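You operate a simulated robot arm through the tools that you are given. There is no shell and no other tool. Be economical: measure what you need, move in short steps, check, and stop when the job is done.

You run a simulated robot arm. Do the job below in one go: nothing can be reset, and whatever is moved stays where it is left.

Task
Fit the die named on the card by the slide into its socket and push the slide in.
Fine: stand the old die in the free bay of the rack; leave the third die there.

It is judged by the outcome, as a careful person would: the job done as asked, and still so three seconds after it is handed in. It fails if anything else is knocked over, pushed out of place, dropped, spilled or broken.

Robot
A 7-joint arm with a two-finger parallel gripper, fixed in place. Base frame: the origin is at the foot of the arm, x ahead of it, y to its left, z up; the work surface is at about z = 0.766. Units: m, degrees, N and s.
With the tool pointing down near the work surface it reaches from about 0.3 to 0.7 m from the base axis. Its first joint turns from -66.0 to 66.0 degrees. Payload 1.57 kg.
The tool frame sits at the grasp point between the pads (the TCP): z along the fingers, y along the line on which they close. The tips reach 0.03 m beyond it. Largest opening 0.11 m; finger width 0.024, thickness 0.012; the body of the gripper, 0.048 by 0.112 m, starts 0.078 m behind the TCP.
Orientation is told as [roll, pitch, yaw] about the base's x, y, z axes, in that order, counted from this pose: with the fingers straight down and closing along the base's y, the tool's x points along the base's -x, its y along +y and its z along -z.

Tools
- The arm moves only by the tool apply_moves. Its argument "increments" is a list of rows, each a list of 3 entries, a list of its own where there are three numbers: the turn, a rotation vector about the base's x, y, z in degrees, then the shift along the base's x, y, z in m, then the gripper command, from -1 (shut) to 1 (fully open), values between in proportion. In form: [[[ax, ay, az], [x, y, z], claw], ...]. A call has 1 to 12 rows; each row shifts and turns the commanded pose from where the row before left it. A row lasts 0.2 s, in which the tool goes at most 0.05 m and 8.6 degrees; a call with a longer step from one row to the next is refused whole, and so is a gripper value outside its range. A pose out of reach is approached as far as the arm can. The call stops where the force on the tool passes 70 N (or 10 N more than at its start, if that is more) or the arm is blocked; 0.2 s more then pass. The fingers move at their own pace (about 0.108 m/s each) and stop on an object; they squeeze with about 43 N. The grip force told is the motor's: it shows also when the fingers shut on nothing. Time passes only in rows, and 0.2 s behind the last, so rows that do not move let the fingers close. It gives the time, the measured TCP pose, the force on the tool (base axes), the opening and the grip force at its end, in the units of the frame above (readings bear some noise).
- Cameras (640 x 400 px; columns grow to the right, rows downward): "scene" is fixed at [0.1774, -0.4102, 1.3919]; the picture's right is [0.58, -0.81, 0.00], its down [-0.54, -0.39, -0.74] and it looks along [0.60, 0.43, -0.67] (base axes); focal length 356 px, centre (320, 200). "wrist" rides on the gripper at [0.07, 0.016, -0.141] in the tool frame; the picture's right is [-0.23, 0.97, 0.00], its down [-0.86, -0.20, -0.48] and it looks along [-0.47, -0.11, 0.88] (tool axes); focal length 222 px, centre (320, 200).
- get_image(camera): a new picture of that camera. No time passes.
- pixel_to_xyz(camera, pixels): for up to 12 pixels [column, row] of the newest picture of that camera ("zoom" is the newest enlarged one), the place [x, y, z] in the base frame of the surface seen there, good to about 0.002 m. No time passes.
- enlarge(camera, box): a new picture of the part [left, top, right, bottom] of that camera's present view, enlarged. No time passes.
- finish_job(): hands the job in; it is judged then, once.

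Keep the steps short. Do not move on a guess: measure, check each grasp and each placing, and mend mistakes. In all there are 80 turns and 34 pictures (those below and enlarged ones count). Leave the gripper open and the arm clear of the work at the hand-in unless told otherwise, and finish with a single line.

The tools are called after ">>>" as a command line: name --argument value ..., lists and objects as JSON in quotes. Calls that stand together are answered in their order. apply_moves: Moves the arm, as the interface text tells. Its arguments: {"type":"object","properties":{"increments":{"type":"array"}},"required":["increments"]} The other tools are called the same way: get_image (camera) takes a picture; pixel_to_xyz (camera, pixels) gives the place of the surface under pixels of a picture; enlarge (camera, box) takes an enlarged picture of a part of a camera's view; finish_job () hands the job in.

At the start:

```text
t: 0.0
eef_pos: [0.4312, -0.074, 1.08]
ee_rot: [0.0, 0.0, 0.0]
ft_force: [-0.4, 0.1, 1.1]
opening: 0.1102
grasp_force: 0.0
```

scene: 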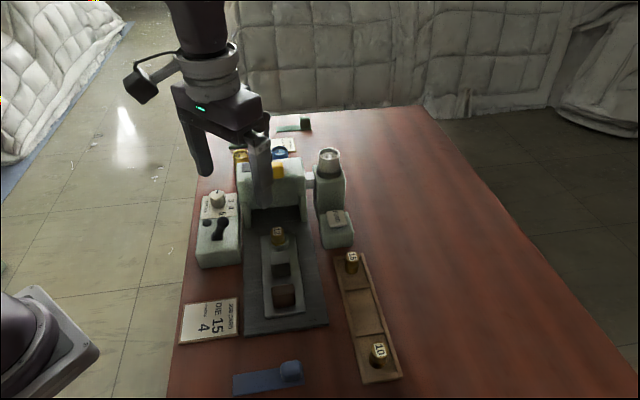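
wrist: 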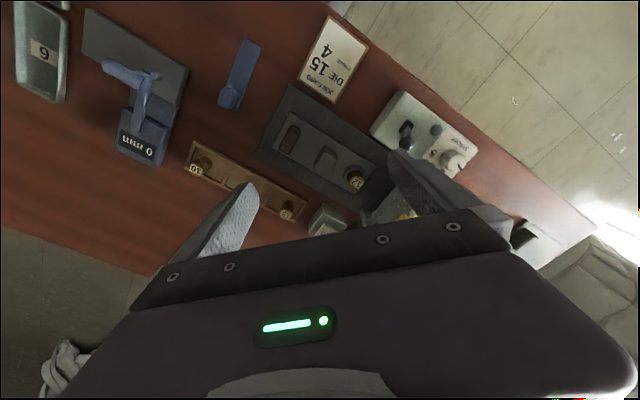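

The card seems to read "DIE 15, 4". I'll enlarge the slide, the rack and the card to see the details.

>>> enlarge --camera "scene" --box '[170, 200, 410, 400]'

>>> enlarge --camera "wrist" --box '[160, 10, 480, 240]'

>>> enlarge --camera "scene" --box '[190, 110, 370, 270]'

```text
2.00 times, centred on (290, 300) of scene
```

zoom: 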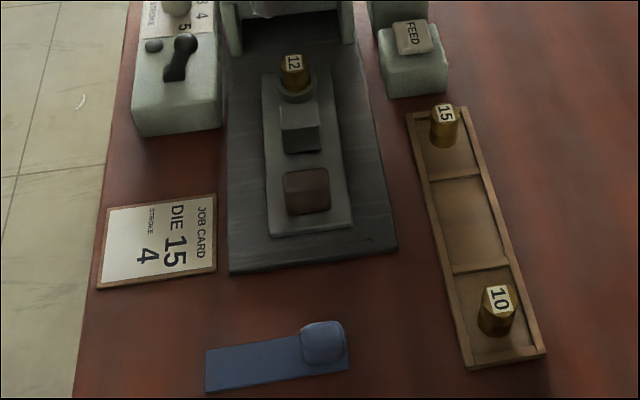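

```text
1.74 times, centred on (320, 125) of wrist
```

zoom: 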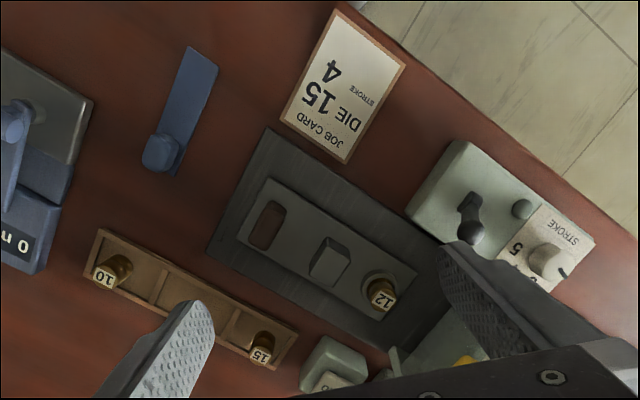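

```text
2.50 times, centred on (280, 190) of scene
```

zoom: 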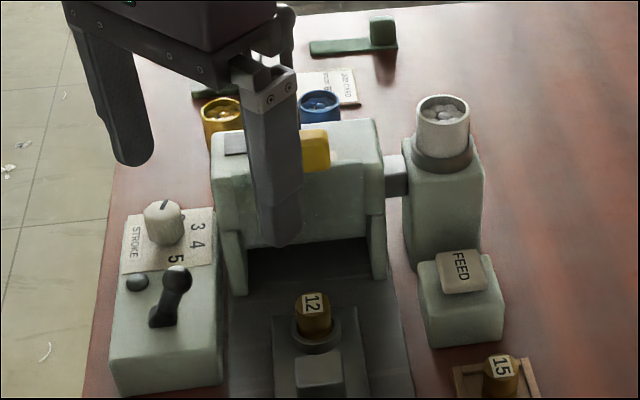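

The card says DIE 15. Die 12 is in the socket, dies 15 and 10 are in the rack, and the middle bay is free. Next I measure the die tops, socket rim, slide block, recess and bay.

>>> pixel_to_xyz --camera "scene" --pixels '[[277, 231], [352, 256], [379, 350], [364, 308], [279, 256], [283, 296], [263, 239], [301, 309], [264, 316], [343, 266], [361, 380], [400, 373]]'

>>> pixel_to_xyz --camera "scene" --pixels '[[357, 290], [374, 334], [350, 293], [367, 337], [372, 288], [387, 332], [282, 271], [272, 264], [288, 264], [248, 330], [325, 322], [278, 248]]'

>>> enlarge --camera "scene" --box '[240, 215, 320, 265]'

>>> enlarge --camera "scene" --box '[325, 240, 421, 390]'

```text
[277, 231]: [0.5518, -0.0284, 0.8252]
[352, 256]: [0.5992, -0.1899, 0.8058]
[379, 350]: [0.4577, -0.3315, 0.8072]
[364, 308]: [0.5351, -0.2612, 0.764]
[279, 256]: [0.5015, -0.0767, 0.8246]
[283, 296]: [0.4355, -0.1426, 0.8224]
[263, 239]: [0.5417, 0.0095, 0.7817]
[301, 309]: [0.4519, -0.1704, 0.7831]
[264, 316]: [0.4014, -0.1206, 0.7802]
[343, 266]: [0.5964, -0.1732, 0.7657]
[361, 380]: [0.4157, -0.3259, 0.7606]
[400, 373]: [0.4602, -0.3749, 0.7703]
```

```text
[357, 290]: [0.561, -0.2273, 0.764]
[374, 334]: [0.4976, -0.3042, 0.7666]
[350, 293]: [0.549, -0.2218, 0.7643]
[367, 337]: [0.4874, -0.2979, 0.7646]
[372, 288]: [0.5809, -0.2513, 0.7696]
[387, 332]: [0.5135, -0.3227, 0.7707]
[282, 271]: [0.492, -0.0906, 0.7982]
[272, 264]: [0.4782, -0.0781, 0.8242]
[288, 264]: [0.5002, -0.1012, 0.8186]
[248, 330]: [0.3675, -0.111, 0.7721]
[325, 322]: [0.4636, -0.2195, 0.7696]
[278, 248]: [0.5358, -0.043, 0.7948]
```

```text
8.00 times, centred on (280, 240) of scene
```

zoom: 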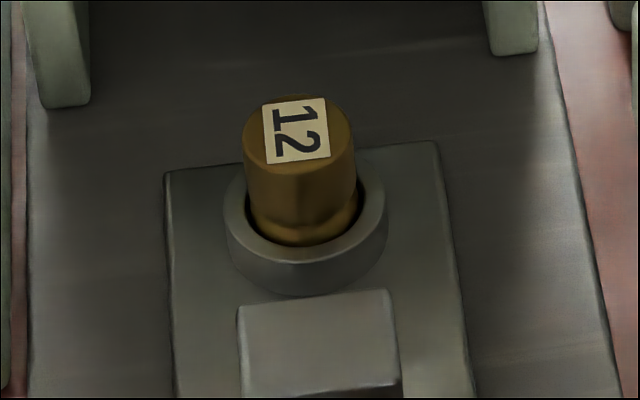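

```text
2.67 times, centred on (373, 315) of scene
```

zoom: 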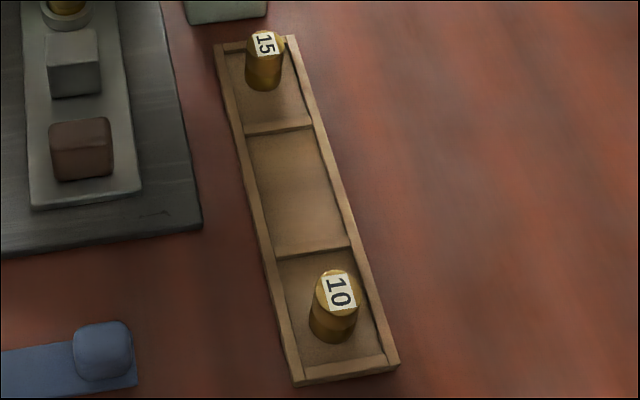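

The slide and rack both run at about 45° in the base frame. The brown piece at the slide's outer end is a raised grip. Next I measure the press, hopper and feed box for clearance around the gripper body.

>>> pixel_to_xyz --camera "scene" --pixels '[[300, 165], [290, 200], [297, 185], [243, 180], [305, 222], [248, 228], [337, 218], [329, 155], [330, 190], [218, 195], [220, 228], [342, 240]]'

>>> pixel_to_xyz --camera "scene" --pixels '[[352, 261], [352, 270], [381, 355], [380, 363], [275, 236], [277, 240], [262, 248], [299, 244], [269, 296], [298, 292], [273, 288], [294, 286]]'

```text
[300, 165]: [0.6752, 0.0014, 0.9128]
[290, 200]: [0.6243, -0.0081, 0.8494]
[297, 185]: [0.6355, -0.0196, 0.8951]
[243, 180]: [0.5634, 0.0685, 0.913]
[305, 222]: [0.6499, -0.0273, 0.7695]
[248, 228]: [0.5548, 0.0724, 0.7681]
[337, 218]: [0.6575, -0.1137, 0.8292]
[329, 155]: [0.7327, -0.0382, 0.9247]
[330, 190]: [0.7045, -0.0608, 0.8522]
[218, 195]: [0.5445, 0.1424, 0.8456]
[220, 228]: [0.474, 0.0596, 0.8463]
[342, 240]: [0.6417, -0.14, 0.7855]
```

```text
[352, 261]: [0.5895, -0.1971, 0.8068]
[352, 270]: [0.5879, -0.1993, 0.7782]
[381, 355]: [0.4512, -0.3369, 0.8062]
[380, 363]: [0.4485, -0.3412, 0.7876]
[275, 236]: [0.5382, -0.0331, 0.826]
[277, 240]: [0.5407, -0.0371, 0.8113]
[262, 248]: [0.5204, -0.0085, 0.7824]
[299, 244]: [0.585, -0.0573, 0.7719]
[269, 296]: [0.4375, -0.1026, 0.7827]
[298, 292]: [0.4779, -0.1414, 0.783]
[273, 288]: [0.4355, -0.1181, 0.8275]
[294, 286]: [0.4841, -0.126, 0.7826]
```

The dies are about 29 mm across, and the press face is about 7 cm beyond die 12. I move above die 12 at a safe height and turn 45° so the fingers close across the slide.

>>> apply_moves --increments '[[[0, 0, 7.5], [0.019, 0.0073, -0.01], 0.2], [[0, 0, 7.5], [0.019, 0.0073, -0.01], 0.2], [[0, 0, 7.5], [0.019, 0.0073, -0.01], 0.2], [[0, 0, 7.5], [0.019, 0.0073, -0.02], 0.2], [[0, 0, 7.5], [0.019, 0.0073, -0.02], 0.2], [[0, 0, 7.5], [0.019, 0.0073, -0.02], 0.2], [[0, 0, 0], [0, 0, 0], 0.2]]'

>>> get_image --camera "wrist"

```text
t: 1.6
eef_pos: [0.5446, -0.0309, 0.9906]
ee_rot: [0.0, -0.1, 45.2]
ft_force: [0.5, -0.6, -0.5]
opening: 0.0661
grasp_force: 0.2
```

```text
26 pictures are left
```

wrist: 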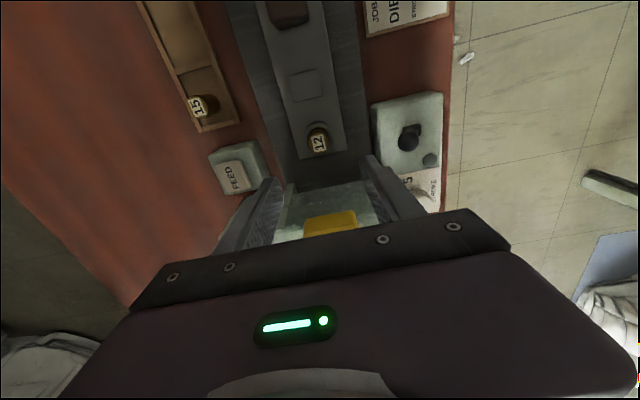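

Die 12 is at about (318,142) in the wrist view. I enlarge it to find its centre exactly.

>>> enlarge --camera "wrist" --box '[278, 110, 358, 160]'

```text
8.00 times, centred on (318, 135) of wrist
```

zoom: 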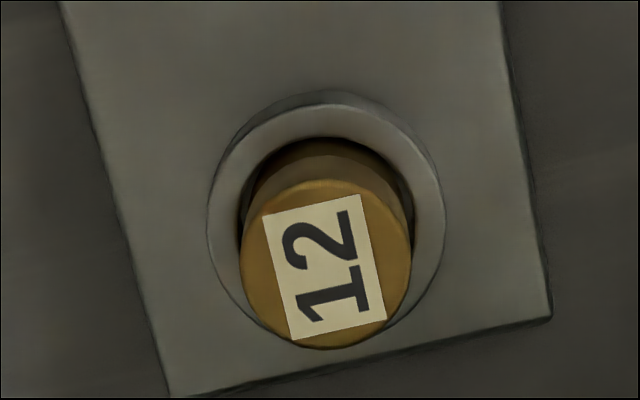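

>>> pixel_to_xyz --camera "zoom" --pixels '[[326, 264], [250, 264], [402, 264], [326, 190], [326, 338], [225, 200], [430, 200], [330, 115], [175, 385], [545, 315], [80, 60], [503, 30]]'

```text
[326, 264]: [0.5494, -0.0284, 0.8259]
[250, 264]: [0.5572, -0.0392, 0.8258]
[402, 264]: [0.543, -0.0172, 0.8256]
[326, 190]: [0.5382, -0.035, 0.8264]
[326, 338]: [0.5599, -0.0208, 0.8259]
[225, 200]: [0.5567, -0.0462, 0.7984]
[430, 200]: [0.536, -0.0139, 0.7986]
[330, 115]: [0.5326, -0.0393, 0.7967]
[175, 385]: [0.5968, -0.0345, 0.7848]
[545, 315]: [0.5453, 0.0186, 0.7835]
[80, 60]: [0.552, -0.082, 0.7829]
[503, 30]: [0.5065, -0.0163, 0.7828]
```

Die 12's top centre is at (0.5493, −0.0282, 0.826) and the ring top at 0.798. I go down to TCP z≈0.832, which keeps the tips 4 mm above the ring.

>>> apply_moves --increments '[[[0, 0, 0], [0.0041, 0.002, -0.03], 0.2], [[0, 0, 0], [0, 0, -0.04], 0.2], [[0, 0, 0], [0, 0, -0.04], 0.2], [[0, 0, 0], [0, 0, -0.03], 0.2], [[0, 0, 0], [0, 0, -0.018], 0.2], [[0, 0, 0], [0, 0, 0], 0.2]]'

>>> get_image --camera "wrist"

```text
t: 3.0
eef_pos: [0.548, -0.0292, 0.8309]
ee_rot: [0.0, 0.0, 45.2]
ft_force: [-0.6, -0.4, 0.5]
opening: 0.066
grasp_force: 0.1
```

```text
24 pictures are left
```

wrist: 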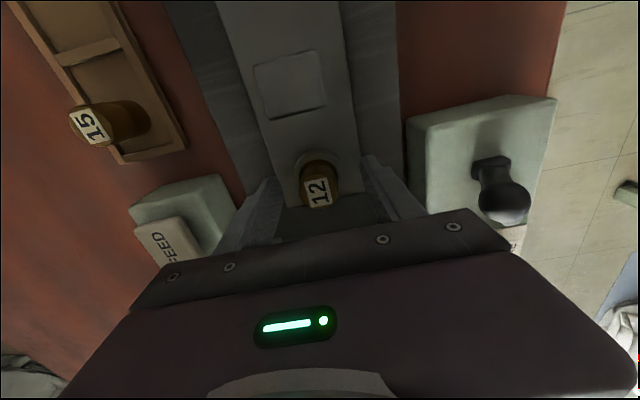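

The die sits midway between the fingers. I close the gripper.

>>> apply_moves --increments '[[[0, 0, 0], [0, 0, 0], -0.4], [[0, 0, 0], [0, 0, 0], -0.7], [[0, 0, 0], [0, 0, 0], -1], [[0, 0, 0], [0, 0, 0], -1]]'

```text
t: 4.0
eef_pos: [0.549, -0.0281, 0.8335]
ee_rot: [-0.1, -0.1, 45.0]
ft_force: [0.0, -0.2, 0.5]
opening: 0.029
grasp_force: 38.7
```

Gripped at 29 mm with 39 N. I lift straight up slowly, watching the force.

>>> apply_moves --increments '[[[0, 0, 0], [0, 0, 0.01], -1], [[0, 0, 0], [0, 0, 0.015], -1], [[0, 0, 0], [0, 0, 0.025], -1], [[0, 0, 0], [0, 0, 0.04], -1], [[0, 0, 0], [0, 0, 0.04], -1], [[0, 0, 0], [0, 0, 0], -1]]'

>>> get_image --camera "scene"

>>> enlarge --camera "wrist" --box '[200, 60, 440, 210]'

```text
t: 5.4
eef_pos: [0.5487, -0.0273, 0.9628]
ee_rot: [0.0, 0.0, 45.0]
ft_force: [0.4, -1.0, -2.1]
opening: 0.0291
grasp_force: 39.0
```

```text
23 pictures are left
```

scene: 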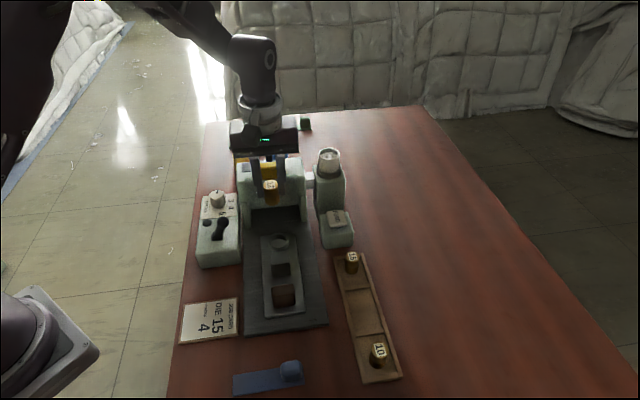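

```text
2.67 times, centred on (320, 135) of wrist
```

zoom: 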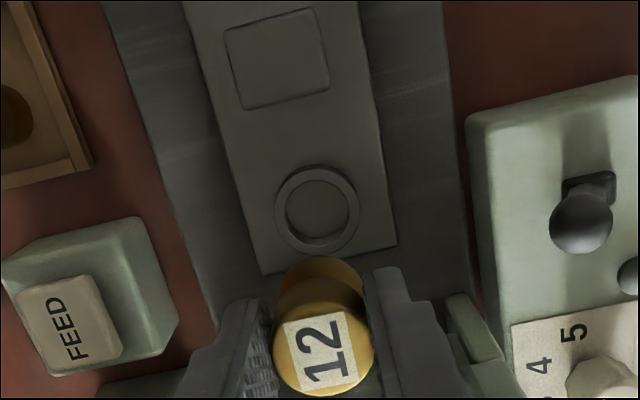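

Die 12 is out and the socket is an open ring. I measure the ring's centre from this zoom, and the free bay from the scene view.

>>> pixel_to_xyz --camera "zoom" --pixels '[[280, 210], [354, 208], [316, 172], [319, 243], [317, 208], [290, 183], [343, 232], [342, 180], [292, 234]]'

>>> enlarge --camera "scene" --box '[325, 240, 421, 390]'

```text
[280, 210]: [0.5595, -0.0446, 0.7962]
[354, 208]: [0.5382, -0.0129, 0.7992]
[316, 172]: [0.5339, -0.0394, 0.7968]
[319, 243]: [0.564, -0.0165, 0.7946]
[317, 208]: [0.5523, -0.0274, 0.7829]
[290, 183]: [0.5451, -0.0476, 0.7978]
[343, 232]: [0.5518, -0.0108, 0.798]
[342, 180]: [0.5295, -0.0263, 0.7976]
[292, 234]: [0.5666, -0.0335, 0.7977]
```

```text
2.67 times, centred on (373, 315) of scene
```

zoom: 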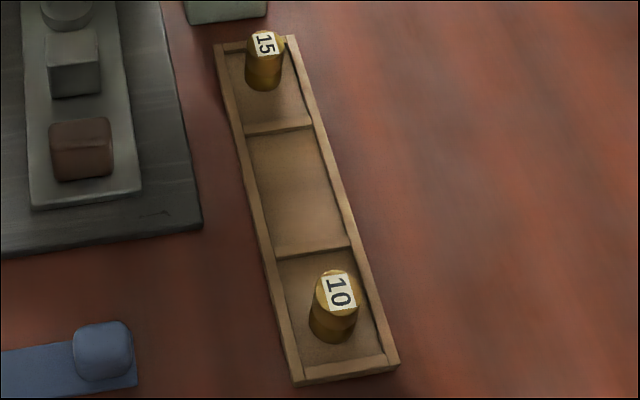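

>>> pixel_to_xyz --camera "zoom" --pixels '[[256, 142], [310, 136], [279, 250], [343, 243], [297, 192], [280, 130], [313, 252], [248, 190], [337, 185], [258, 215], [345, 210]]'

```text
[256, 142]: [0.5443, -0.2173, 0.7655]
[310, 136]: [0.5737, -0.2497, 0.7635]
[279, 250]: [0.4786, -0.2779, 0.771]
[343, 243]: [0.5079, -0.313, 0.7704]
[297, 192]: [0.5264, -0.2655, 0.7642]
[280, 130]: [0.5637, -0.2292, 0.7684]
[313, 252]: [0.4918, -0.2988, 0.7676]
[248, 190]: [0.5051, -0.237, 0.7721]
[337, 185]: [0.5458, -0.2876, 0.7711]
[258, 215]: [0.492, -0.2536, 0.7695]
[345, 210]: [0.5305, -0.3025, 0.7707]
```

The free bay is centred at about (0.5265, −0.2645), floor 0.7645, and the walls are only about 6 mm high. I carry die 12 there at height.

>>> apply_moves --increments '[[[0, 0, 0], [-0.0037, -0.0394, 0], -1], [[0, 0, 0], [-0.0037, -0.0394, 0], -1], [[0, 0, 0], [-0.0037, -0.0394, 0], -1], [[0, 0, 0], [-0.0037, -0.0394, 0], -1], [[0, 0, 0], [-0.0037, -0.0394, 0], -1], [[0, 0, 0], [-0.0037, -0.0394, 0], -1], [[0, 0, 0], [0, 0, -0.04], -1], [[0, 0, 0], [0, 0, -0.04], -1], [[0, 0, 0], [0, 0, -0.03], -1], [[0, 0, 0], [0, 0, 0], -1]]'

>>> enlarge --camera "scene" --box '[300, 200, 440, 390]'

```text
t: 7.6
eef_pos: [0.5297, -0.2641, 0.8513]
ee_rot: [0.0, 0.1, 45.0]
ft_force: [-0.5, -0.4, -2.2]
opening: 0.0287
grasp_force: 39.1
```

```text
2.11 times, centred on (370, 295) of scene
```

zoom: 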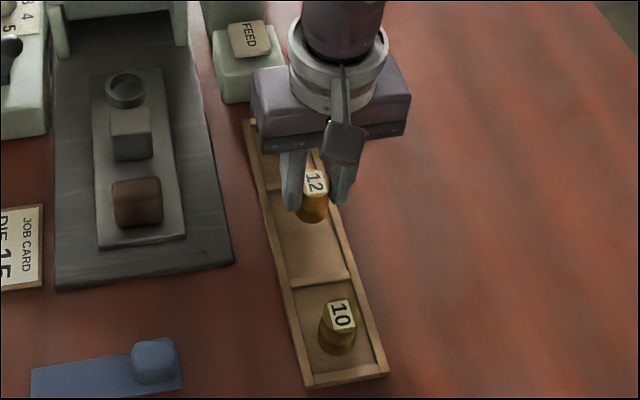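

The die hangs over the middle bay. I lower it to just above the floor, then in small steps.

>>> apply_moves --increments '[[[0, 0, 0], [0, 0, -0.018], -1], [[0, 0, 0], [0, 0, -0.012], -1], [[0, 0, 0], [0, 0, -0.005], -1], [[0, 0, 0], [0, 0, -0.002], -1], [[0, 0, 0], [0, 0, 0], -1]]'

```text
t: 8.8
eef_pos: [0.5272, -0.2639, 0.8171]
ee_rot: [0.0, 0.0, 44.9]
ft_force: [-0.7, 1.1, -1.5]
opening: 0.0289
grasp_force: 38.3
```

>>> apply_moves --increments '[[[0, 0, 0], [0, 0, -0.001], -1], [[0, 0, 0], [0, 0, -0.001], -1], [[0, 0, 0], [0, 0, 0], -1]]'

>>> enlarge --camera "scene" --box '[330, 250, 400, 320]'

```text
t: 9.6
eef_pos: [0.5272, -0.2639, 0.8156]
ee_rot: [0.0, -0.1, 45.0]
ft_force: [-1.2, 6.7, 18.9]
opening: 0.0291
grasp_force: 39.5
```

```text
5.71 times, centred on (365, 285) of scene
```

zoom: 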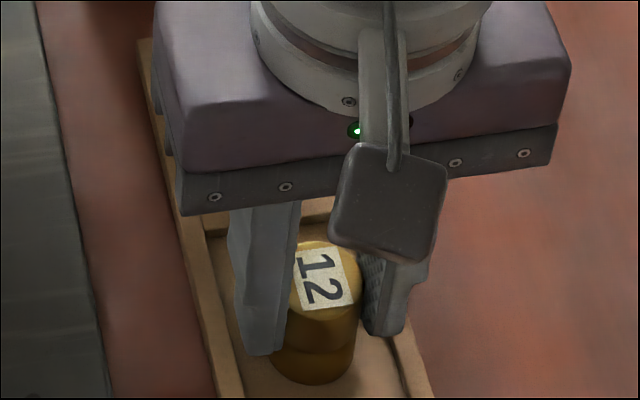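

18.9 N of contact shows the die is standing on the bay floor. I open gently and rise.

>>> apply_moves --increments '[[[0, 0, 0], [0, 0, 0], -0.3], [[0, 0, 0], [0, 0, 0], 0.1], [[0, 0, 0], [0, 0, 0], 0.1], [[0, 0, 0], [0, 0, 0.03], 0.1], [[0, 0, 0], [0, 0, 0.04], 0.1], [[0, 0, 0], [0, 0, 0.04], 0.1], [[0, 0, 0], [0, 0, 0.04], 0.1], [[0, 0, 0], [0.0, 0.0, 0], 0.2]]'

>>> get_image --camera "wrist"

```text
t: 11.4
eef_pos: [0.5267, -0.2655, 0.9635]
ee_rot: [-0.1, 0.0, 45.0]
ft_force: [0.1, -0.4, -0.3]
opening: 0.0661
grasp_force: 0.1
```

```text
18 pictures are left
```

wrist: 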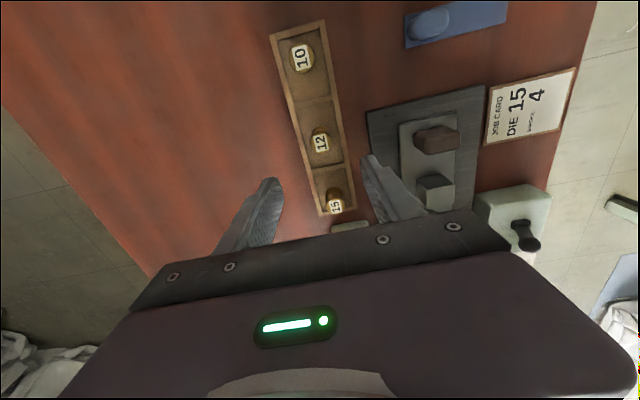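

Die 12 stands in the middle bay. I move above die 15, near (0.595, −0.193), and look.

>>> apply_moves --increments '[[[0, 0, 0], [0.034, 0.036, 0], 0.2], [[0, 0, 0], [0.034, 0.036, 0], 0.2], [[0, 0, 0], [0, 0, 0], 0.2]]'

>>> enlarge --camera "wrist" --box '[270, 80, 380, 165]'

```text
t: 12.2
eef_pos: [0.594, -0.1926, 0.9629]
ee_rot: [0.0, 0.0, 45.1]
ft_force: [0.6, 0.0, 0.0]
opening: 0.0658
grasp_force: 0.1
```

```text
4.71 times, centred on (325, 122) of wrist
```

zoom: 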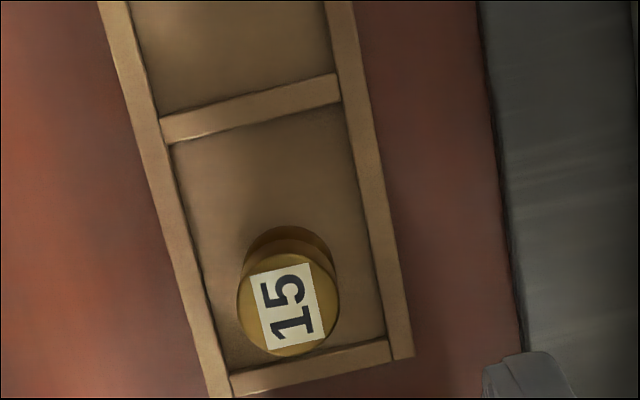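

>>> pixel_to_xyz --camera "zoom" --pixels '[[289, 304], [242, 306], [335, 302], [286, 258], [292, 349], [310, 355], [205, 350], [395, 300]]'

```text
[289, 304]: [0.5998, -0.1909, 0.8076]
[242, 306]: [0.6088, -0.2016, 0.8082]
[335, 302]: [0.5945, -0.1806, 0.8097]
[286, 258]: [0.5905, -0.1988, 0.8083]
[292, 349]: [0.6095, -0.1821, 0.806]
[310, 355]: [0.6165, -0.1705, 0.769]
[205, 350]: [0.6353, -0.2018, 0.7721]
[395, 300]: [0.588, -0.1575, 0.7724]
```

Die 15's top centre is at (0.600, −0.1906, 0.8075). I descend to TCP z≈0.8145 and close.

>>> apply_moves --increments '[[[0, 0, 0], [0.0051, 0.002, -0.03], 0.2], [[0, 0, 0], [0, 0, -0.04], 0.2], [[0, 0, 0], [0, 0, -0.04], 0.2], [[0, 0, 0], [0, 0, -0.03], 0.2], [[0, 0, 0], [0, 0, -0.0085], 0.2], [[0, 0, 0], [0, 0, 0], 0.2]]'

>>> get_image --camera "wrist"

```text
t: 13.6
eef_pos: [0.6001, -0.1899, 0.8151]
ee_rot: [-0.1, 0.0, 45.0]
ft_force: [0.4, 0.4, -0.2]
opening: 0.0662
grasp_force: 0.0
```

```text
16 pictures are left
```

wrist: 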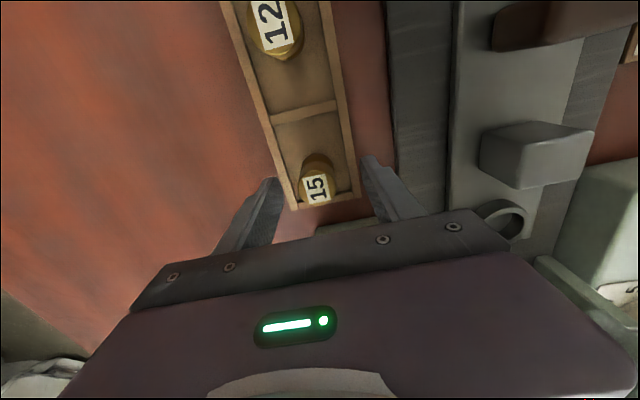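

Die 15 is centred between the fingers. I close and lift.

>>> apply_moves --increments '[[[0, 0, 0], [0, 0, 0], -0.4], [[0, 0, 0], [0, 0, 0], -0.7], [[0, 0, 0], [0, 0, 0], -1], [[0, 0, 0], [0, 0, 0], -1], [[0, 0, 0], [0, 0, 0.01], -1], [[0, 0, 0], [0, 0, 0.02], -1], [[0, 0, 0], [0, 0, 0.04], -1], [[0, 0, 0], [0, 0, 0.04], -1], [[0, 0, 0], [0, 0, 0.0385], -1], [[0, 0, 0], [0, 0, 0], -1]]'

```text
t: 15.8
eef_pos: [0.6, -0.1899, 0.9649]
ee_rot: [0.0, 0.1, 45.1]
ft_force: [-0.7, 0.0, -3.5]
opening: 0.0291
grasp_force: 39.1
```

Held firmly. I carry it to above the socket at (0.5487, −0.0287) and stop with the die bottom about 1 cm above the ring.

>>> apply_moves --increments '[[[0, 0, 0], [-0.0103, 0.0324, 0], -1], [[0, 0, 0], [-0.0103, 0.0324, 0], -1], [[0, 0, 0], [-0.0103, 0.0324, 0], -1], [[0, 0, 0], [-0.0103, 0.0324, 0], -1], [[0, 0, 0], [-0.0103, 0.0323, 0], -1], [[0, 0, 0], [0, 0, -0.04], -1], [[0, 0, 0], [0, 0, -0.04], -1], [[0, 0, 0], [0, 0, -0.024], -1], [[0, 0, 0], [0, 0, 0], -1]]'

>>> enlarge --camera "wrist" --box '[260, 120, 380, 210]'

>>> enlarge --camera "scene" --box '[240, 200, 320, 260]'

```text
t: 17.8
eef_pos: [0.5502, -0.0295, 0.8599]
ee_rot: [-0.1, -0.1, 45.0]
ft_force: [-0.8, -1.2, -1.8]
opening: 0.0289
grasp_force: 38.4
```

```text
4.44 times, centred on (320, 165) of wrist
```

zoom: 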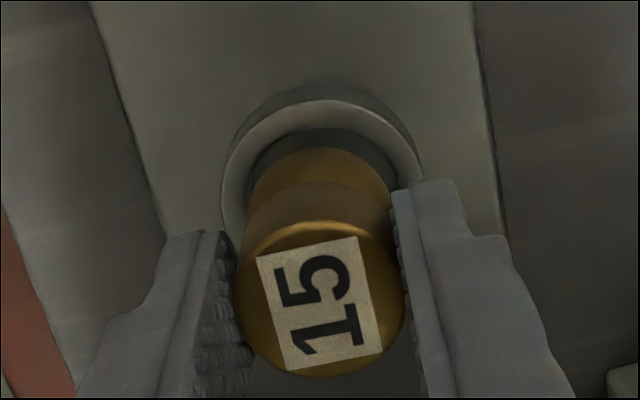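

```text
6.67 times, centred on (280, 230) of scene
```

zoom: 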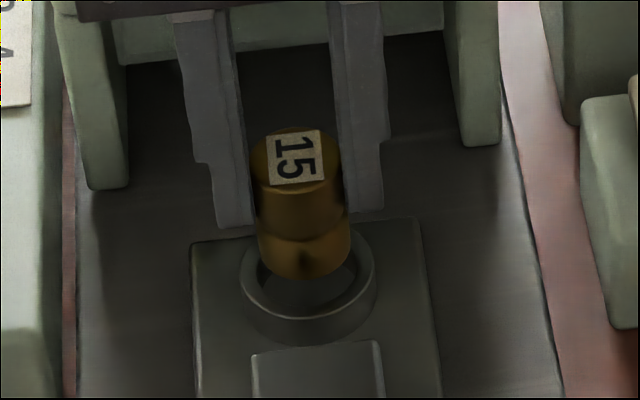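

The die looks aligned over the ring in both views. I lower it in small steps.

>>> apply_moves --increments '[[[0, 0, 0], [0, 0, -0.006], -1], [[0, 0, 0], [0, 0, -0.004], -1], [[0, 0, 0], [0, 0, -0.003], -1], [[0, 0, 0], [0, 0, -0.003], -1], [[0, 0, 0], [0, 0, 0], -1]]'

```text
t: 19.0
eef_pos: [0.5489, -0.0284, 0.8444]
ee_rot: [-0.1, -0.1, 45.1]
ft_force: [5.1, 0.9, 0.3]
opening: 0.0288
grasp_force: 38.5
```

There is a slight side force of 5 N in +x and no vertical load, so the die has entered the ring. I shift 1 mm in +x to relieve it and go on down.

>>> apply_moves --increments '[[[0, 0, 0], [0.001, 0.0002, 0], -1], [[0, 0, 0], [0, 0, -0.002], -1], [[0, 0, 0], [0, 0, -0.002], -1], [[0, 0, 0], [0, 0, 0], -1]]'

>>> enlarge --camera "scene" --box '[240, 200, 320, 260]'

```text
t: 20.0
eef_pos: [0.549, -0.0276, 0.8403]
ee_rot: [0.0, 0.1, 45.0]
ft_force: [-0.3, -0.2, -2.1]
opening: 0.0291
grasp_force: 38.8
```

```text
6.67 times, centred on (280, 230) of scene
```

zoom: 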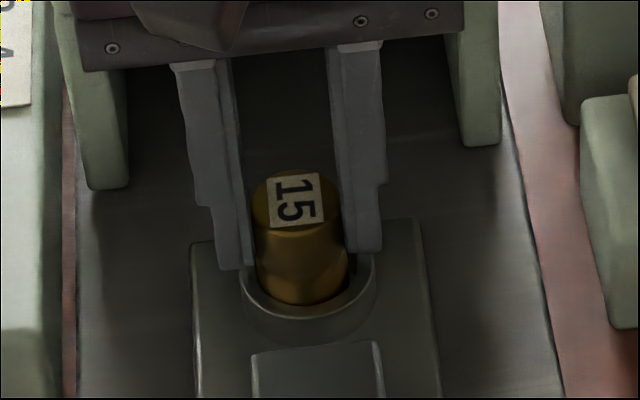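

The die is inside the ring with free forces. I keep lowering to the socket floor, expected at TCP ≈ 0.833.

>>> apply_moves --increments '[[[0, 0, 0], [0, 0, -0.002], -1], [[0, 0, 0], [0, 0, -0.002], -1], [[0, 0, 0], [0, 0, -0.002], -1], [[0, 0, 0], [0, 0, 0], -1]]'

```text
t: 21.0
eef_pos: [0.5508, -0.0278, 0.8353]
ee_rot: [0.0, 0.0, 45.0]
ft_force: [-2.6, -0.1, 14.0]
opening: 0.0289
grasp_force: 38.9
```

14 N upward at the expected floor height. I release gently, rise, and check the die's top height.

>>> apply_moves --increments '[[[0, 0, 0], [0, 0, 0], -0.3], [[0, 0, 0], [0, 0, 0], 0.1], [[0, 0, 0], [0, 0, 0], 0.1], [[0, 0, 0], [0, 0, 0.03], 0.1], [[0, 0, 0], [0, 0, 0.04], 0.1], [[0, 0, 0], [0, 0, 0.04], 0.1], [[0, 0, 0], [0, 0, 0.03], 0.1], [[0, 0, 0], [0.0, 0.0, 0], 0.1]]'

>>> enlarge --camera "wrist" --box '[278, 110, 358, 160]'

>>> get_image --camera "scene"

>>> pixel_to_xyz --camera "zoom" --pixels '[[326, 264], [280, 264], [380, 264], [326, 220], [326, 310]]'

```text
t: 22.8
eef_pos: [0.5501, -0.0288, 0.973]
ee_rot: [0.0, -0.1, 44.9]
ft_force: [-0.4, -0.5, -0.9]
opening: 0.0604
grasp_force: 0.0
```

```text
8.00 times, centred on (318, 135) of wrist
```

zoom: 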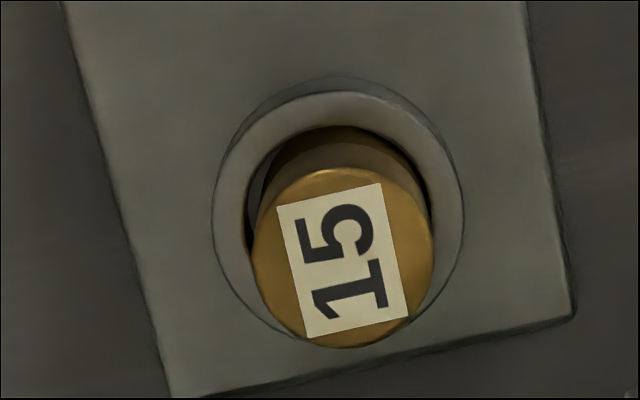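

```text
11 pictures are left
```

scene: 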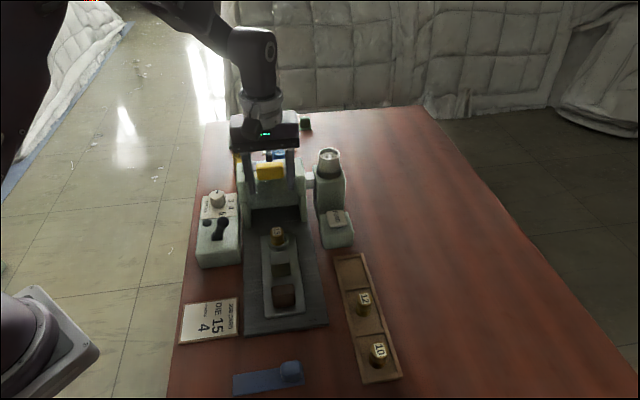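

```text
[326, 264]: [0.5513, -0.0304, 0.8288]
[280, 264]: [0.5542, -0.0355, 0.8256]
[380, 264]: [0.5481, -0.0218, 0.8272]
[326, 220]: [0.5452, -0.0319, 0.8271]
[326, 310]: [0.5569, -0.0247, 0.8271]
```

Die 15 is seated, with its top flat at 0.827, the same height die 12 had. Die 12 stands in its bay. Next I move back along the slide above the brown grip and measure it.

>>> apply_moves --increments '[[[0, 0, 0], [-0.0277, -0.0277, 0], 0.1], [[0, 0, 0], [-0.0277, -0.0277, 0], 0.5], [[0, 0, 0], [-0.0277, -0.0277, 0], 0.8], [[0, 0, 0], [-0.0277, -0.0277, 0], 0.8], [[0, 0, 0], [0, 0, 0], 0.8]]'

>>> get_image --camera "wrist"

>>> enlarge --camera "wrist" --box '[240, 80, 400, 200]'

```text
t: 24.0
eef_pos: [0.4365, -0.1405, 0.9726]
ee_rot: [0.0, 0.0, 45.1]
ft_force: [-0.2, 0.9, 0.4]
opening: 0.099
grasp_force: 0.0
```

```text
10 pictures are left
```

wrist: 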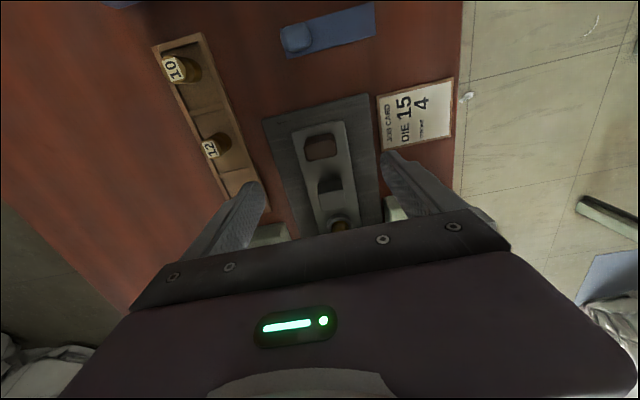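

```text
3.33 times, centred on (320, 140) of wrist
```

zoom: 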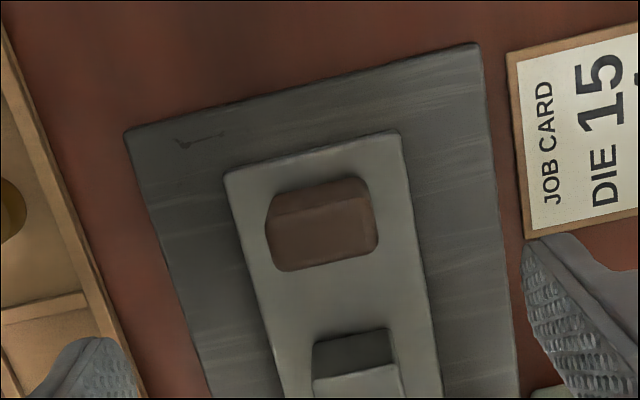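

>>> pixel_to_xyz --camera "zoom" --pixels '[[322, 235], [276, 240], [371, 230], [320, 212], [326, 258], [318, 195], [310, 150], [280, 266], [374, 250], [355, 385], [222, 180], [400, 140]]'

```text
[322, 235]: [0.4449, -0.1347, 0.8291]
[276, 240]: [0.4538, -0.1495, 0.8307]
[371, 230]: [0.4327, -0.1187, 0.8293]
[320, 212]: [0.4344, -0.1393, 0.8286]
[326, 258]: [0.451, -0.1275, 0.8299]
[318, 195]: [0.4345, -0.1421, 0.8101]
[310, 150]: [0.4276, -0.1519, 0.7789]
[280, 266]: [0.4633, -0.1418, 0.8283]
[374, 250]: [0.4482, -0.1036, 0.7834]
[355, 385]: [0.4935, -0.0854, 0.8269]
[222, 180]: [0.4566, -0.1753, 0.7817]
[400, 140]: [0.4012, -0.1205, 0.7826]
```

The brown grip is centred at (0.4435, −0.134), top 0.83, about 40 mm across the slide. I descend around it to TCP z≈0.822.

>>> apply_moves --increments '[[[0, 0, 0], [0.0046, 0.0053, -0.03], 0.8], [[0, 0, 0], [0, 0, -0.04], 0.8], [[0, 0, 0], [0, 0, -0.04], 0.8], [[0, 0, 0], [0, 0, -0.03], 0.8], [[0, 0, 0], [0, 0, -0.011], 0.8], [[0, 0, 0], [0, 0, 0], 0.5], [[0, 0, 0], [0, 0, 0], 0.1], [[0, 0, 0], [0, 0, 0], -0.3], [[0, 0, 0], [0, 0, 0], -0.5], [[0, 0, 0], [0, 0, 0], -0.5]]'

>>> enlarge --camera "scene" --box '[200, 160, 400, 340]'

```text
t: 26.2
eef_pos: [0.4449, -0.1352, 0.8221]
ee_rot: [0.0, 0.0, 45.1]
ft_force: [4.0, -5.3, -11.5]
opening: 0.044
grasp_force: 45.1
```

```text
2.22 times, centred on (300, 250) of scene
```

zoom: 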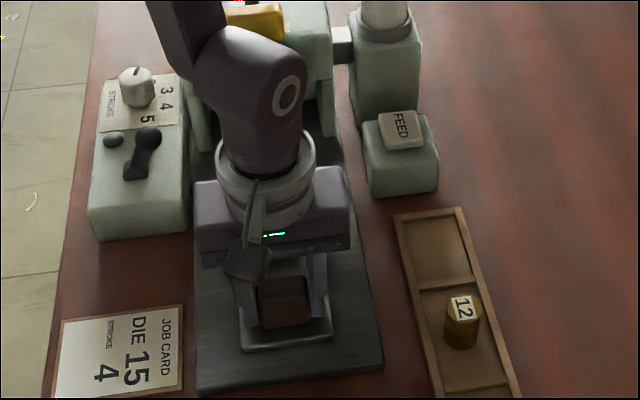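

The grip is held at 44 mm. I push along (0.707, 0.707) in short steps, starting with 3 cm.

>>> apply_moves --increments '[[[0, 0, 0], [0.0035, 0.0035, 0], -0.5], [[0, 0, 0], [0.0053, 0.0053, 0], -0.5], [[0, 0, 0], [0.0062, 0.0062, 0], -0.5], [[0, 0, 0], [0.0062, 0.0062, 0], -0.5], [[0, 0, 0], [0, 0, 0], -0.5]]'

```text
t: 27.4
eef_pos: [0.4651, -0.1149, 0.8238]
ee_rot: [-0.1, 0.0, 45.1]
ft_force: [17.1, -19.9, -27.6]
opening: 0.0439
grasp_force: 45.3
```

The slide moved freely, but a side load of about 26 N towards (+x, −y) and 28 N downward has built up. I ease the pose that way by about 1.5 mm to relieve it.

>>> apply_moves --increments '[[[0, 0, 0], [0.0007, -0.0007, -0.001], -0.5], [[0, 0, 0], [0.0005, -0.0005, -0.0005], -0.5], [[0, 0, 0], [0, 0, 0], -0.5]]'

```text
t: 28.2
eef_pos: [0.4664, -0.1128, 0.8224]
ee_rot: [0.0, 0.0, 45.2]
ft_force: [5.5, -4.3, 10.9]
opening: 0.0438
grasp_force: 32.4
```

Loads are relieved. I continue with a slightly corrected direction, about 43°, for another 3 cm.

>>> apply_moves --increments '[[[0, 0, 0], [0.0054, 0.0051, 0], -0.5], [[0, 0, 0], [0.0054, 0.0051, 0], -0.5], [[0, 0, 0], [0.0054, 0.0051, 0], -0.5], [[0, 0, 0], [0.0054, 0.0051, 0], -0.5], [[0, 0, 0], [0, 0, 0], -0.5]]'

>>> enlarge --camera "scene" --box '[200, 160, 400, 340]'

```text
t: 29.4
eef_pos: [0.4885, -0.0922, 0.8212]
ee_rot: [0.0, 0.0, 45.0]
ft_force: [4.2, -7.4, 1.7]
opening: 0.0435
grasp_force: 45.2
```

```text
2.22 times, centred on (300, 250) of scene
```

zoom: 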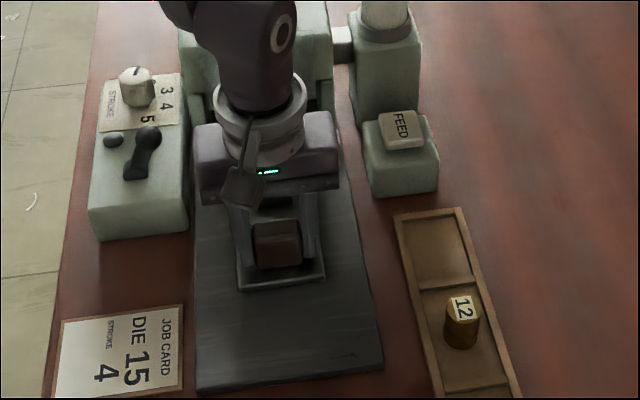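

The slide is moving with the grip and the forces are low. About 6 cm is done, so I push on in short steps.

>>> apply_moves --increments '[[[0, 0, 0], [0.0054, 0.0051, 0], -0.5], [[0, 0, 0], [0.0054, 0.0051, 0], -0.5], [[0, 0, 0], [0.0054, 0.0051, 0], -0.5], [[0, 0, 0], [0.0054, 0.0051, 0], -0.5], [[0, 0, 0], [0, 0, 0], -0.5]]'

```text
t: 30.6
eef_pos: [0.5082, -0.0711, 0.8211]
ee_rot: [0.3, 0.1, 45.2]
ft_force: [-23.6, 21.3, -0.7]
opening: 0.0442
grasp_force: 44.7
```

Now the side load is towards (−x, +y) with almost no resistance along the slide. I ease that way and return to exactly 45°.

>>> apply_moves --increments '[[[0, 0, 0], [-0.0007, 0.0007, 0], -0.5], [[0, 0, 0], [-0.0004, 0.0004, 0], -0.5], [[0, 0, 0], [0.0036, 0.0036, 0], -0.5], [[0, 0, 0], [0.0036, 0.0036, 0], -0.5], [[0, 0, 0], [0, 0, 0], -0.5]]'

>>> enlarge --camera "scene" --box '[200, 160, 400, 340]'

```text
t: 31.8
eef_pos: [0.5151, -0.0643, 0.8214]
ee_rot: [0.1, 0.0, 45.0]
ft_force: [-16.3, 11.7, -34.2]
opening: 0.0443
grasp_force: 45.2
```

```text
2.22 times, centred on (300, 250) of scene
```

zoom: 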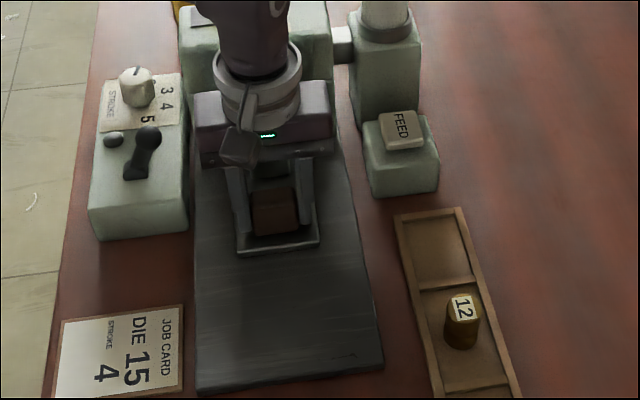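

10 cm of travel so far. Gripping causes vertical and side strain, so I release, step back behind the grip and push from its outer face with closed fingers, letting the guide steer.

>>> apply_moves --increments '[[[0, 0, 0], [0, 0, 0], -0.1], [[0, 0, 0], [0, 0, 0], 0.3], [[0, 0, 0], [0, 0, 0.02], 0.3], [[0, 0, 0], [0, 0, 0.035], 0.3], [[0, 0, 0], [0, 0, 0.01], 0.3], [[0, 0, 0], [-0.0177, -0.0177, 0], -0.5], [[0, 0, 0], [-0.0177, -0.0177, 0], -1], [[0, 0, 0], [0, 0, 0], -1], [[0, 0, 0], [0, 0, 0], -1]]'

>>> enlarge --camera "wrist" --box '[200, 60, 440, 240]'

>>> pixel_to_xyz --camera "zoom" --pixels '[[320, 300], [320, 330], [320, 200], [320, 250]]'

```text
t: 33.8
eef_pos: [0.4805, -0.0985, 0.8868]
ee_rot: [0.0, -0.1, 45.0]
ft_force: [-0.9, 0.4, 0.3]
opening: 0.0
grasp_force: 21.3
```

```text
2.22 times, centred on (320, 150) of wrist
```

zoom: 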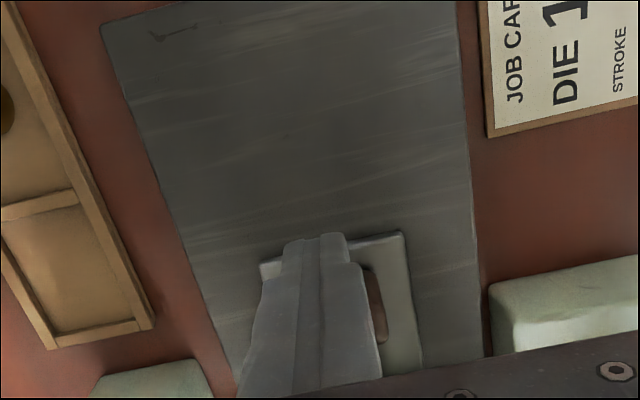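

```text
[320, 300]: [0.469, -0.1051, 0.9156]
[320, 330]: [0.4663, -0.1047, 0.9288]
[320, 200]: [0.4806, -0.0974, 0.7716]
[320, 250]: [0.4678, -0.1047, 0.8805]
```

The fingers are shut and behind the grip. I lower to TCP z≈0.823 (tips just above the slide plate) and advance gently until contact.

>>> apply_moves --increments '[[[0, 0, 0], [0, 0, -0.03], -1], [[0, 0, 0], [0, 0, -0.0325], -1], [[0, 0, 0], [0, 0, 0], -1], [[0, 0, 0], [0.0071, 0.0071, 0], -1], [[0, 0, 0], [0.0071, 0.0071, 0], -1], [[0, 0, 0], [0.0035, 0.0035, 0], -1], [[0, 0, 0], [0, 0, 0], -1]]'

```text
t: 35.4
eef_pos: [0.4981, -0.0829, 0.8257]
ee_rot: [-0.1, 0.0, 45.0]
ft_force: [-0.3, -0.3, 0.1]
opening: 0.0
grasp_force: 21.7
```

>>> apply_moves --increments '[[[0, 0, 0], [0.0035, 0.0035, 0], -1], [[0, 0, 0], [0.0035, 0.0035, 0], -1], [[0, 0, 0], [0.0035, 0.0035, 0], -1], [[0, 0, 0], [0, 0, 0], -1]]'

```text
t: 36.2
eef_pos: [0.4999, -0.0804, 0.8233]
ee_rot: [0.4, 1.6, 44.4]
ft_force: [-5.4, -6.4, 1.8]
opening: 0.0
grasp_force: 21.7
stopped in row 3: the force on the tool passed its limit (the readings are from after the stop); the commanded pose is now the measured one
```

Contact stopped at the force limit with little motion, so the slide may be at its end stop. I back off, rise, and look.

>>> apply_moves --increments '[[[0, 0, 0], [-0.005, -0.005, 0], -1], [[0, 0, 0], [-0.01, -0.01, 0.0], -1], [[0, 0, 0], [0, 0, 0.04], -1], [[0, 0, 0], [-0.03, -0.03, 0.02], -1], [[0, 0, 0], [-0.03, -0.03, 0.0], -0.2], [[0, 0, 0], [-0.03, -0.03, 0.0], 0.5], [[0, 0, 0], [0, 0, 0.0], 0.8]]'

>>> enlarge --camera "scene" --box '[220, 150, 350, 270]'

```text
t: 37.8
eef_pos: [0.3942, -0.1841, 0.8818]
ee_rot: [0.4, 1.4, 44.4]
ft_force: [0.1, 0.3, -0.8]
opening: 0.099
grasp_force: 0.0
```

```text
3.33 times, centred on (285, 210) of scene
```

zoom: 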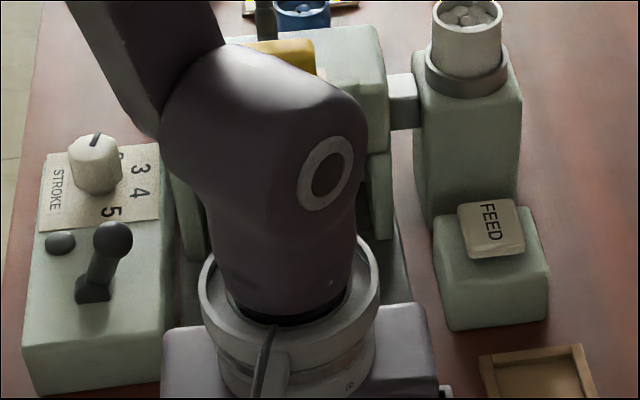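

The arm blocks the view. I lift it and move it left, out of the camera's line to the press.

>>> apply_moves --increments '[[[0, 0, 0], [0, 0, 0.045], 0.8], [[0, 0, 0], [0, 0, 0.045], 0.8], [[0, 0, 0], [0, 0, 0.045], 0.8], [[0, 0, 0], [0, 0, 0.045], 0.8], [[0, 0, 0], [-0.01, 0.045, 0], 0.8], [[0, 0, 0], [-0.01, 0.045, 0], 0.8], [[0, 0, 0], [0, 0.045, 0], 0.8], [[0, 0, 0], [0, 0.045, 0], 0.8], [[0, 0, 0], [0, 0.045, 0], 0.8], [[0, 0, 0], [0, 0.045, 0], 0.8], [[0, 0, 0], [0, 0.045, 0], 0.8], [[0, 0, 0], [0, 0, 0], 0.8]]'

>>> enlarge --camera "scene" --box '[180, 140, 400, 340]'

```text
t: 40.4
eef_pos: [0.3776, 0.1271, 1.0609]
ee_rot: [0.4, 1.5, 44.4]
ft_force: [0.4, 0.5, -0.6]
opening: 0.0989
grasp_force: 0.1
```

```text
2.00 times, centred on (290, 240) of scene
```

zoom: 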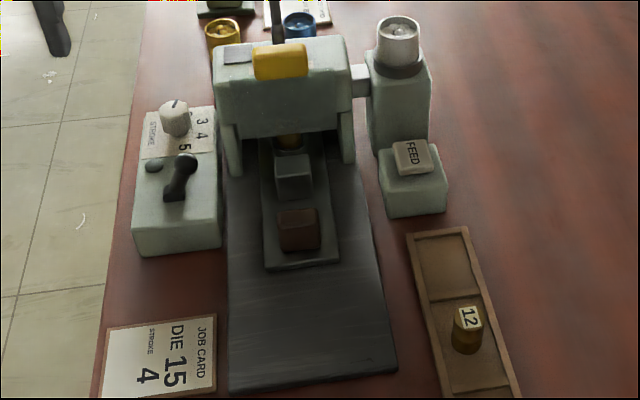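

The slide is mostly in and die 15 is under the press head. I measure the slide to work out the travel and how far the die is under the head.

>>> pixel_to_xyz --camera "zoom" --pixels '[[297, 220], [297, 215], [294, 165], [289, 141], [290, 152], [267, 267], [336, 260], [232, 110], [340, 105], [245, 45], [340, 42], [230, 160]]'

>>> pixel_to_xyz --camera "scene" --pixels '[[278, 156], [258, 166], [294, 164], [310, 165]]'

```text
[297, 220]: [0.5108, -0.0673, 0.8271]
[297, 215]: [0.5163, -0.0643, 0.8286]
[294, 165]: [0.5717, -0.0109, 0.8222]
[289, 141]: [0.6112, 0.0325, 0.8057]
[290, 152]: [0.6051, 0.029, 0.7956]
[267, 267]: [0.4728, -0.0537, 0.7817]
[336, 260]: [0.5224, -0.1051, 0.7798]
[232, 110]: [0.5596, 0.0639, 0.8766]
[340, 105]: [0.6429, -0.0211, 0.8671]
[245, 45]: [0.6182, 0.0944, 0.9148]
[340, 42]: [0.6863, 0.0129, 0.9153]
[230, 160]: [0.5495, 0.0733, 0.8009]
```

```text
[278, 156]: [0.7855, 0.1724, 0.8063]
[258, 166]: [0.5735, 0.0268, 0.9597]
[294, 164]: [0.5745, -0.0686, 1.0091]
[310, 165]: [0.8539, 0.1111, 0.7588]
```

Travel is about 10 cm, and the die is at about (0.62, 0.04), roughly under the middle of the head (front face about 2.6 cm before it). To confirm that this is the true end stop, I straighten the tool and return for a second push in 1 mm steps.

>>> apply_moves --increments '[[[0.78, -1.34, 0.6], [0.0177, -0.0371, 0], -1], [[0, 0, 0], [0.0177, -0.0371, 0], -1], [[0, 0, 0], [0.0177, -0.0371, 0], -1], [[0, 0, 0], [0.0177, -0.0371, 0], -1], [[0, 0, 0], [0.0177, -0.0371, 0], -1], [[0, 0, 0], [0.0179, -0.0371, 0], -1], [[0, 0, 0], [0, 0, -0.045], -1], [[0, 0, 0], [0, 0, -0.045], -1], [[0, 0, 0], [0, 0, -0.045], -1], [[0, 0, 0], [0, 0, -0.03], -1], [[0, 0, 0], [0, 0, 0], -1]]'

```text
t: 42.8
eef_pos: [0.4831, -0.0925, 0.8988]
ee_rot: [0.1, -0.1, 45.0]
ft_force: [-0.8, -0.5, 0.0]
opening: 0.0
grasp_force: 21.1
```

>>> apply_moves --increments '[[[0, 0, 0], [0.0005, -0.003, -0.03], -1], [[0, 0, 0], [0, 0, -0.03], -1], [[0, 0, 0], [0, 0, -0.0155], -1], [[0, 0, 0], [0.005, 0.005, 0], -1], [[0, 0, 0], [0.005, 0.005, 0], -1], [[0, 0, 0], [0.003, 0.003, 0], -1], [[0, 0, 0], [0.0015, 0.0015, 0], -1], [[0, 0, 0], [0, 0, 0], -1]]'

```text
t: 44.6
eef_pos: [0.4969, -0.0804, 0.824]
ee_rot: [0.0, -0.1, 45.0]
ft_force: [-0.3, -0.1, -0.1]
opening: 0.0
grasp_force: 21.5
```

Free so far, and contact should come within about 3 mm. I continue in 1 mm steps.

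>>> apply_moves --increments '[[[0, 0, 0], [0.0007, 0.0007, 0], -1], [[0, 0, 0], [0.0007, 0.0007, 0], -1], [[0, 0, 0], [0.0007, 0.0007, 0], -1], [[0, 0, 0], [0.0007, 0.0007, 0], -1], [[0, 0, 0], [0, 0, 0], -1]]'

```text
t: 45.8
eef_pos: [0.498, -0.0794, 0.8241]
ee_rot: [0.1, 0.0, 44.9]
ft_force: [-13.2, -10.5, 5.5]
opening: 0.0
grasp_force: 21.4
```

>>> apply_moves --increments '[[[0, 0, 0], [0.0007, 0.0007, 0], -1], [[0, 0, 0], [0.0007, 0.0007, 0], -1], [[0, 0, 0], [0, 0, 0], -1]]'

```text
t: 46.6
eef_pos: [0.498, -0.0793, 0.824]
ee_rot: [0.1, 0.3, 44.8]
ft_force: [-30.6, -31.6, 29.7]
opening: 0.0
grasp_force: 21.4
```

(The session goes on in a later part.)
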